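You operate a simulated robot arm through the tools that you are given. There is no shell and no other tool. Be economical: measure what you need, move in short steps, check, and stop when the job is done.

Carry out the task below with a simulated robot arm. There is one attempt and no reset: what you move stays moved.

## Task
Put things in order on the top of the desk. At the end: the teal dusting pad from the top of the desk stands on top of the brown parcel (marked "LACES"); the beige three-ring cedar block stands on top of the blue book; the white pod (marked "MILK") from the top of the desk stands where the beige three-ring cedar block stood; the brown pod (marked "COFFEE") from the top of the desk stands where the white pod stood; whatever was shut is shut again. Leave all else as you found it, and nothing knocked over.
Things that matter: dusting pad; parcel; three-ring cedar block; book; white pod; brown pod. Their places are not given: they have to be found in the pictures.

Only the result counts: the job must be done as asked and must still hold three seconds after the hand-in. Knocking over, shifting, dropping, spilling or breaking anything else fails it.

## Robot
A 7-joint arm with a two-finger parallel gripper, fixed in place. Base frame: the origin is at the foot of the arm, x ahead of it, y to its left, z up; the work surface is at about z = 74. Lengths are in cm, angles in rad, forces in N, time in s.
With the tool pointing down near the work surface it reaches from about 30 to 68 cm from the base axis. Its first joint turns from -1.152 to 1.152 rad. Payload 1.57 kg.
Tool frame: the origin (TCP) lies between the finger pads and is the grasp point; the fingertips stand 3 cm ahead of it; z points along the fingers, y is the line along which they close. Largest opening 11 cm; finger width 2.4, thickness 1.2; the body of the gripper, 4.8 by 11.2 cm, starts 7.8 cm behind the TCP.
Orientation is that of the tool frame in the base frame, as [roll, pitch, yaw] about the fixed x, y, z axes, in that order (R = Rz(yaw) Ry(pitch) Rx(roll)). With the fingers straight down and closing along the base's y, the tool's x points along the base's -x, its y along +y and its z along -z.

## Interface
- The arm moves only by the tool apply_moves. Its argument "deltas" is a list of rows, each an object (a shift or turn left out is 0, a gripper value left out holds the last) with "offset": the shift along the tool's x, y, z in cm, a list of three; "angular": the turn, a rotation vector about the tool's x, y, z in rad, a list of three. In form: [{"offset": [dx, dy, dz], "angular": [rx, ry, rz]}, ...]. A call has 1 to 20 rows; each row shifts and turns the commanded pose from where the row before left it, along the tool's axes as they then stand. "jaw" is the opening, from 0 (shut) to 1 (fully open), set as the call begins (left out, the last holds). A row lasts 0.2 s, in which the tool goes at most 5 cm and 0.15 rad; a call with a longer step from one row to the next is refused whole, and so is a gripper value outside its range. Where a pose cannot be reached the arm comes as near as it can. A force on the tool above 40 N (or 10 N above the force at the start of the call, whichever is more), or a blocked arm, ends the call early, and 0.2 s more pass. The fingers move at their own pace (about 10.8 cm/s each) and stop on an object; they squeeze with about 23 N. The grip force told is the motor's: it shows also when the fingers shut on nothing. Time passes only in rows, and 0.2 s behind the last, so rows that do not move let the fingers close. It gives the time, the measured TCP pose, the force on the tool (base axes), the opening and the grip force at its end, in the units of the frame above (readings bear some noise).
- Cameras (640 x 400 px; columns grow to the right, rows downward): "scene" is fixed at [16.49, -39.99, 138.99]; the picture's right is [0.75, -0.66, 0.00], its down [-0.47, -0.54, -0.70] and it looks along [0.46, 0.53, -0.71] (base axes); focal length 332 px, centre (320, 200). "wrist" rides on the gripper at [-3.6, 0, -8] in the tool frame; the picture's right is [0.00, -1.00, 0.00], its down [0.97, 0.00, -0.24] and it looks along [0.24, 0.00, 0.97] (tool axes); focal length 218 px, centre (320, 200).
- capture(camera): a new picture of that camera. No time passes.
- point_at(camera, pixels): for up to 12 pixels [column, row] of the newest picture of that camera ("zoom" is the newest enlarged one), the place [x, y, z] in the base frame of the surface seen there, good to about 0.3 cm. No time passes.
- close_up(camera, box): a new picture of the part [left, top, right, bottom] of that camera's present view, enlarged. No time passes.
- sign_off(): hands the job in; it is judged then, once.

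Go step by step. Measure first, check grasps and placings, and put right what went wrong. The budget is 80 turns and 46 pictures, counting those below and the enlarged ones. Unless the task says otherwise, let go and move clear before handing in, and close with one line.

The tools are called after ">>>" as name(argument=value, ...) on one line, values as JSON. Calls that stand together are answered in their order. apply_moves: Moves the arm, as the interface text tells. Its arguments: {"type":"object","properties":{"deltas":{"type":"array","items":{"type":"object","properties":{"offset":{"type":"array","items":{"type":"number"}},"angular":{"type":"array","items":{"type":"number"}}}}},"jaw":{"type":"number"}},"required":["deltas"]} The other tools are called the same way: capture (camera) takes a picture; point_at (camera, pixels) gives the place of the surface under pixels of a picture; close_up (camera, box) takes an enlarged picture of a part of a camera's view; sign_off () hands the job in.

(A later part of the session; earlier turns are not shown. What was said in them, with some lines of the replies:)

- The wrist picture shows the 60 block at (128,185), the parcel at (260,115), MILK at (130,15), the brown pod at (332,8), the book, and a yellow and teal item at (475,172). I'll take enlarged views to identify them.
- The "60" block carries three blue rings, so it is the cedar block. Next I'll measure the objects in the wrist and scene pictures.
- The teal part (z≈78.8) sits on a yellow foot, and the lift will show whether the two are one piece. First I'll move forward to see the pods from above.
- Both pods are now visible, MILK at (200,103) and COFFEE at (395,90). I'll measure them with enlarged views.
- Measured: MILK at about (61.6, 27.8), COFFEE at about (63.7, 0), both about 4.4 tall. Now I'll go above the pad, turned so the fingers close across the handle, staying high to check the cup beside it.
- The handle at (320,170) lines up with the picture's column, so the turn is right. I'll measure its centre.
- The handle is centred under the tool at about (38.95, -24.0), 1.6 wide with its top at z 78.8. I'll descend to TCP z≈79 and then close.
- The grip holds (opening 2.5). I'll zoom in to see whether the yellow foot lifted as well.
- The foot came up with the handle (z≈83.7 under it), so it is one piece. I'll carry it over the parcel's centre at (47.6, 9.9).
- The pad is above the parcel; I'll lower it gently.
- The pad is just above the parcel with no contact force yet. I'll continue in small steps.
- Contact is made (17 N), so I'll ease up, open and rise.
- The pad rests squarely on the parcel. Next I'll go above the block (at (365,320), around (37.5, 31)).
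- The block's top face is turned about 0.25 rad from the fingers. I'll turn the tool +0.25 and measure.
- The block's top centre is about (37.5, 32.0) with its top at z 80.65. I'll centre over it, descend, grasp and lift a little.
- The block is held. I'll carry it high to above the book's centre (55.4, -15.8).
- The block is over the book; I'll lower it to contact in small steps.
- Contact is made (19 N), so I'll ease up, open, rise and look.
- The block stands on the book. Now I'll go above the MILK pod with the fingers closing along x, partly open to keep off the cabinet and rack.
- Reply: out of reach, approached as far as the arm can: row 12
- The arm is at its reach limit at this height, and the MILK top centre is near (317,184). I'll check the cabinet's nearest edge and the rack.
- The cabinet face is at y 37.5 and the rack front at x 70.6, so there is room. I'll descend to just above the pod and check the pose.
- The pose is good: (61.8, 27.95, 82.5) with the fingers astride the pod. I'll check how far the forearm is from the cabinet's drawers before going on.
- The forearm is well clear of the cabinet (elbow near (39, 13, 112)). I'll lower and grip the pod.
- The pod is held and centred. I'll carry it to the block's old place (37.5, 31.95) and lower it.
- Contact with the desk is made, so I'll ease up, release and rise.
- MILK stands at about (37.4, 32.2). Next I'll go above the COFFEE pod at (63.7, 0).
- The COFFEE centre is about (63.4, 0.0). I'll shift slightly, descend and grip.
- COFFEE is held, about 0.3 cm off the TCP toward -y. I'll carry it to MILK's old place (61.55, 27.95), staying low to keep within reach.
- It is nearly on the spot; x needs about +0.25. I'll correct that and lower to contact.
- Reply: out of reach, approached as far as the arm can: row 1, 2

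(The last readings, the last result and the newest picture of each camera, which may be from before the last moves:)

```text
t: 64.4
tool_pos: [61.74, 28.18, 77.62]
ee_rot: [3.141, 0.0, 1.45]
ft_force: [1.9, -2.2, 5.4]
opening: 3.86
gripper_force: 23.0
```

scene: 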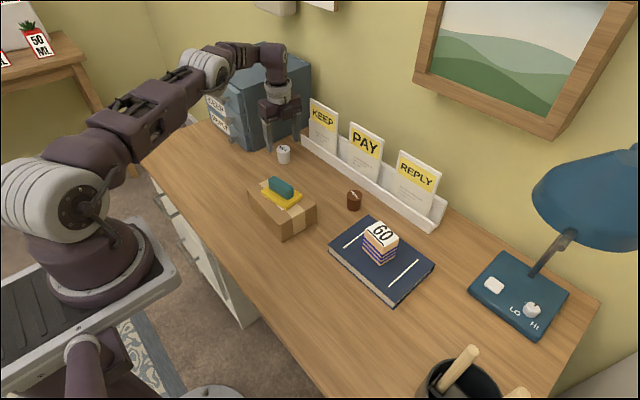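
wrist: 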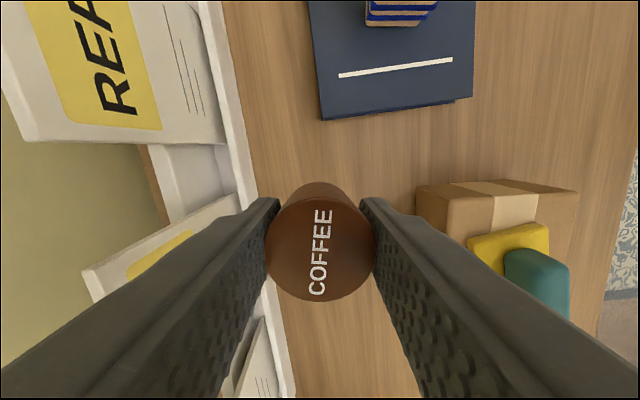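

It is touching (5 N), so I'll release and rise straight up.

>>> apply_moves(deltas=[{}, {}, {}, {}], jaw=0.7)

>>> apply_moves(deltas=[{"offset": [0, 0, -2]}, {"offset": [0, 0, -4]}, {"offset": [0, 0, -4]}, {"offset": [-1, 0, -3]}, {"offset": [-3, 0, -2]}, {"offset": [-4, 0, -1]}, {"offset": [-4, 0, 0]}, {"offset": [-3, -3, 0]}, {"offset": [-3, -3, 0]}, {}])

>>> capture(camera="scene")

>>> capture(camera="wrist")

```text
t: 65.4
tool_pos: [61.75, 28.22, 77.58]
ee_rot: [-3.14, 0.0, 1.449]
ft_force: [0.2, -4.1, -1.4]
opening: 7.7
gripper_force: 0.0
```

```text
t: 67.6
tool_pos: [53.62, 11.27, 93.49]
ee_rot: [-3.141, 0.0, 1.449]
ft_force: [0.7, 1.3, -0.4]
opening: 7.7
gripper_force: 0.1
```

```text
10 pictures are left
```

scene: 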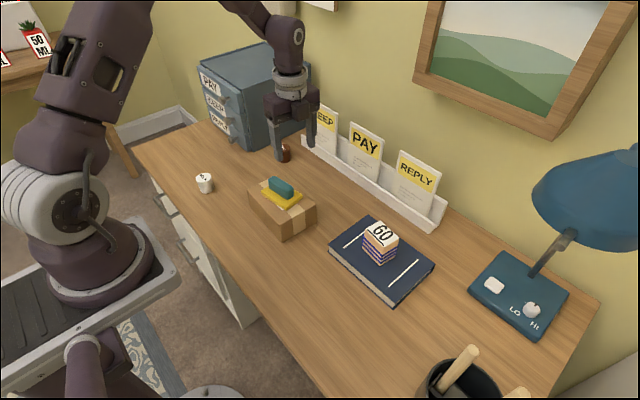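

```text
9 pictures are left
```

wrist: 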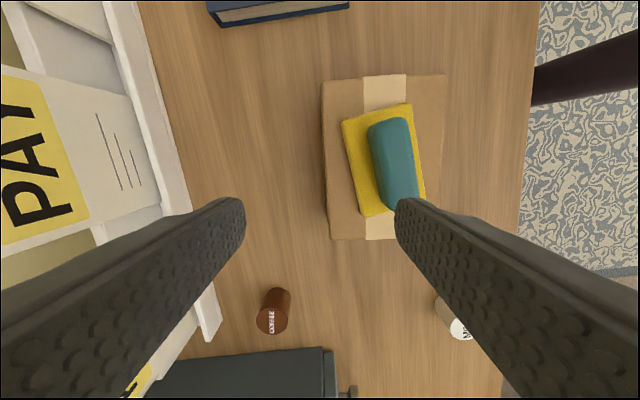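

All items stand upright. I'll check where COFFEE (270,320) and MILK ended up.

>>> point_at(camera="wrist", pixels=[[272, 319], [258, 319], [286, 319], [272, 333], [272, 307]])

>>> point_at(camera="scene", pixels=[[285, 149], [287, 160], [205, 178], [381, 234], [282, 185], [380, 258]])

>>> close_up(camera="scene", box=[180, 110, 340, 210])

```text
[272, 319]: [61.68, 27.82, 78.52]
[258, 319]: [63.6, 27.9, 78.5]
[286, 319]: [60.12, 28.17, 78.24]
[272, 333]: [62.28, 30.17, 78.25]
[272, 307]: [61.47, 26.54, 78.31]
```

```text
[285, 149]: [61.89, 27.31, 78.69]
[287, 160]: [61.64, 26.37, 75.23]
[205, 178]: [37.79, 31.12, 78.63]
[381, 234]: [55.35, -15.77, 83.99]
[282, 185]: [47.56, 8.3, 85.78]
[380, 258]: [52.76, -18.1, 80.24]
```

```text
4.00 times, centred on (260, 160) of scene
```

zoom: 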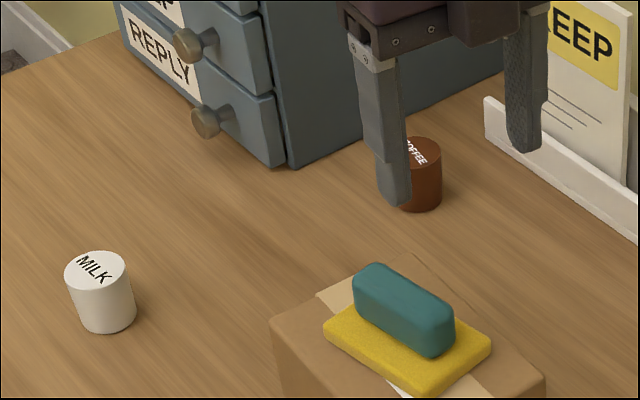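

COFFEE is at about (61.8, 28.0) and MILK at about (37.5, 32), both within about half a centimetre of their targets. The pad is on the parcel, the block is on the book, nothing that was shut was opened, and the arm is clear, so I'm handing in.

>>> sign_off()

```text
The job is handed in.
```

I've handed the job in: the dusting pad is on the parcel, the cedar block is on the book, MILK stands where the block stood, and COFFEE stands where MILK stood. Nothing was opened or knocked over.
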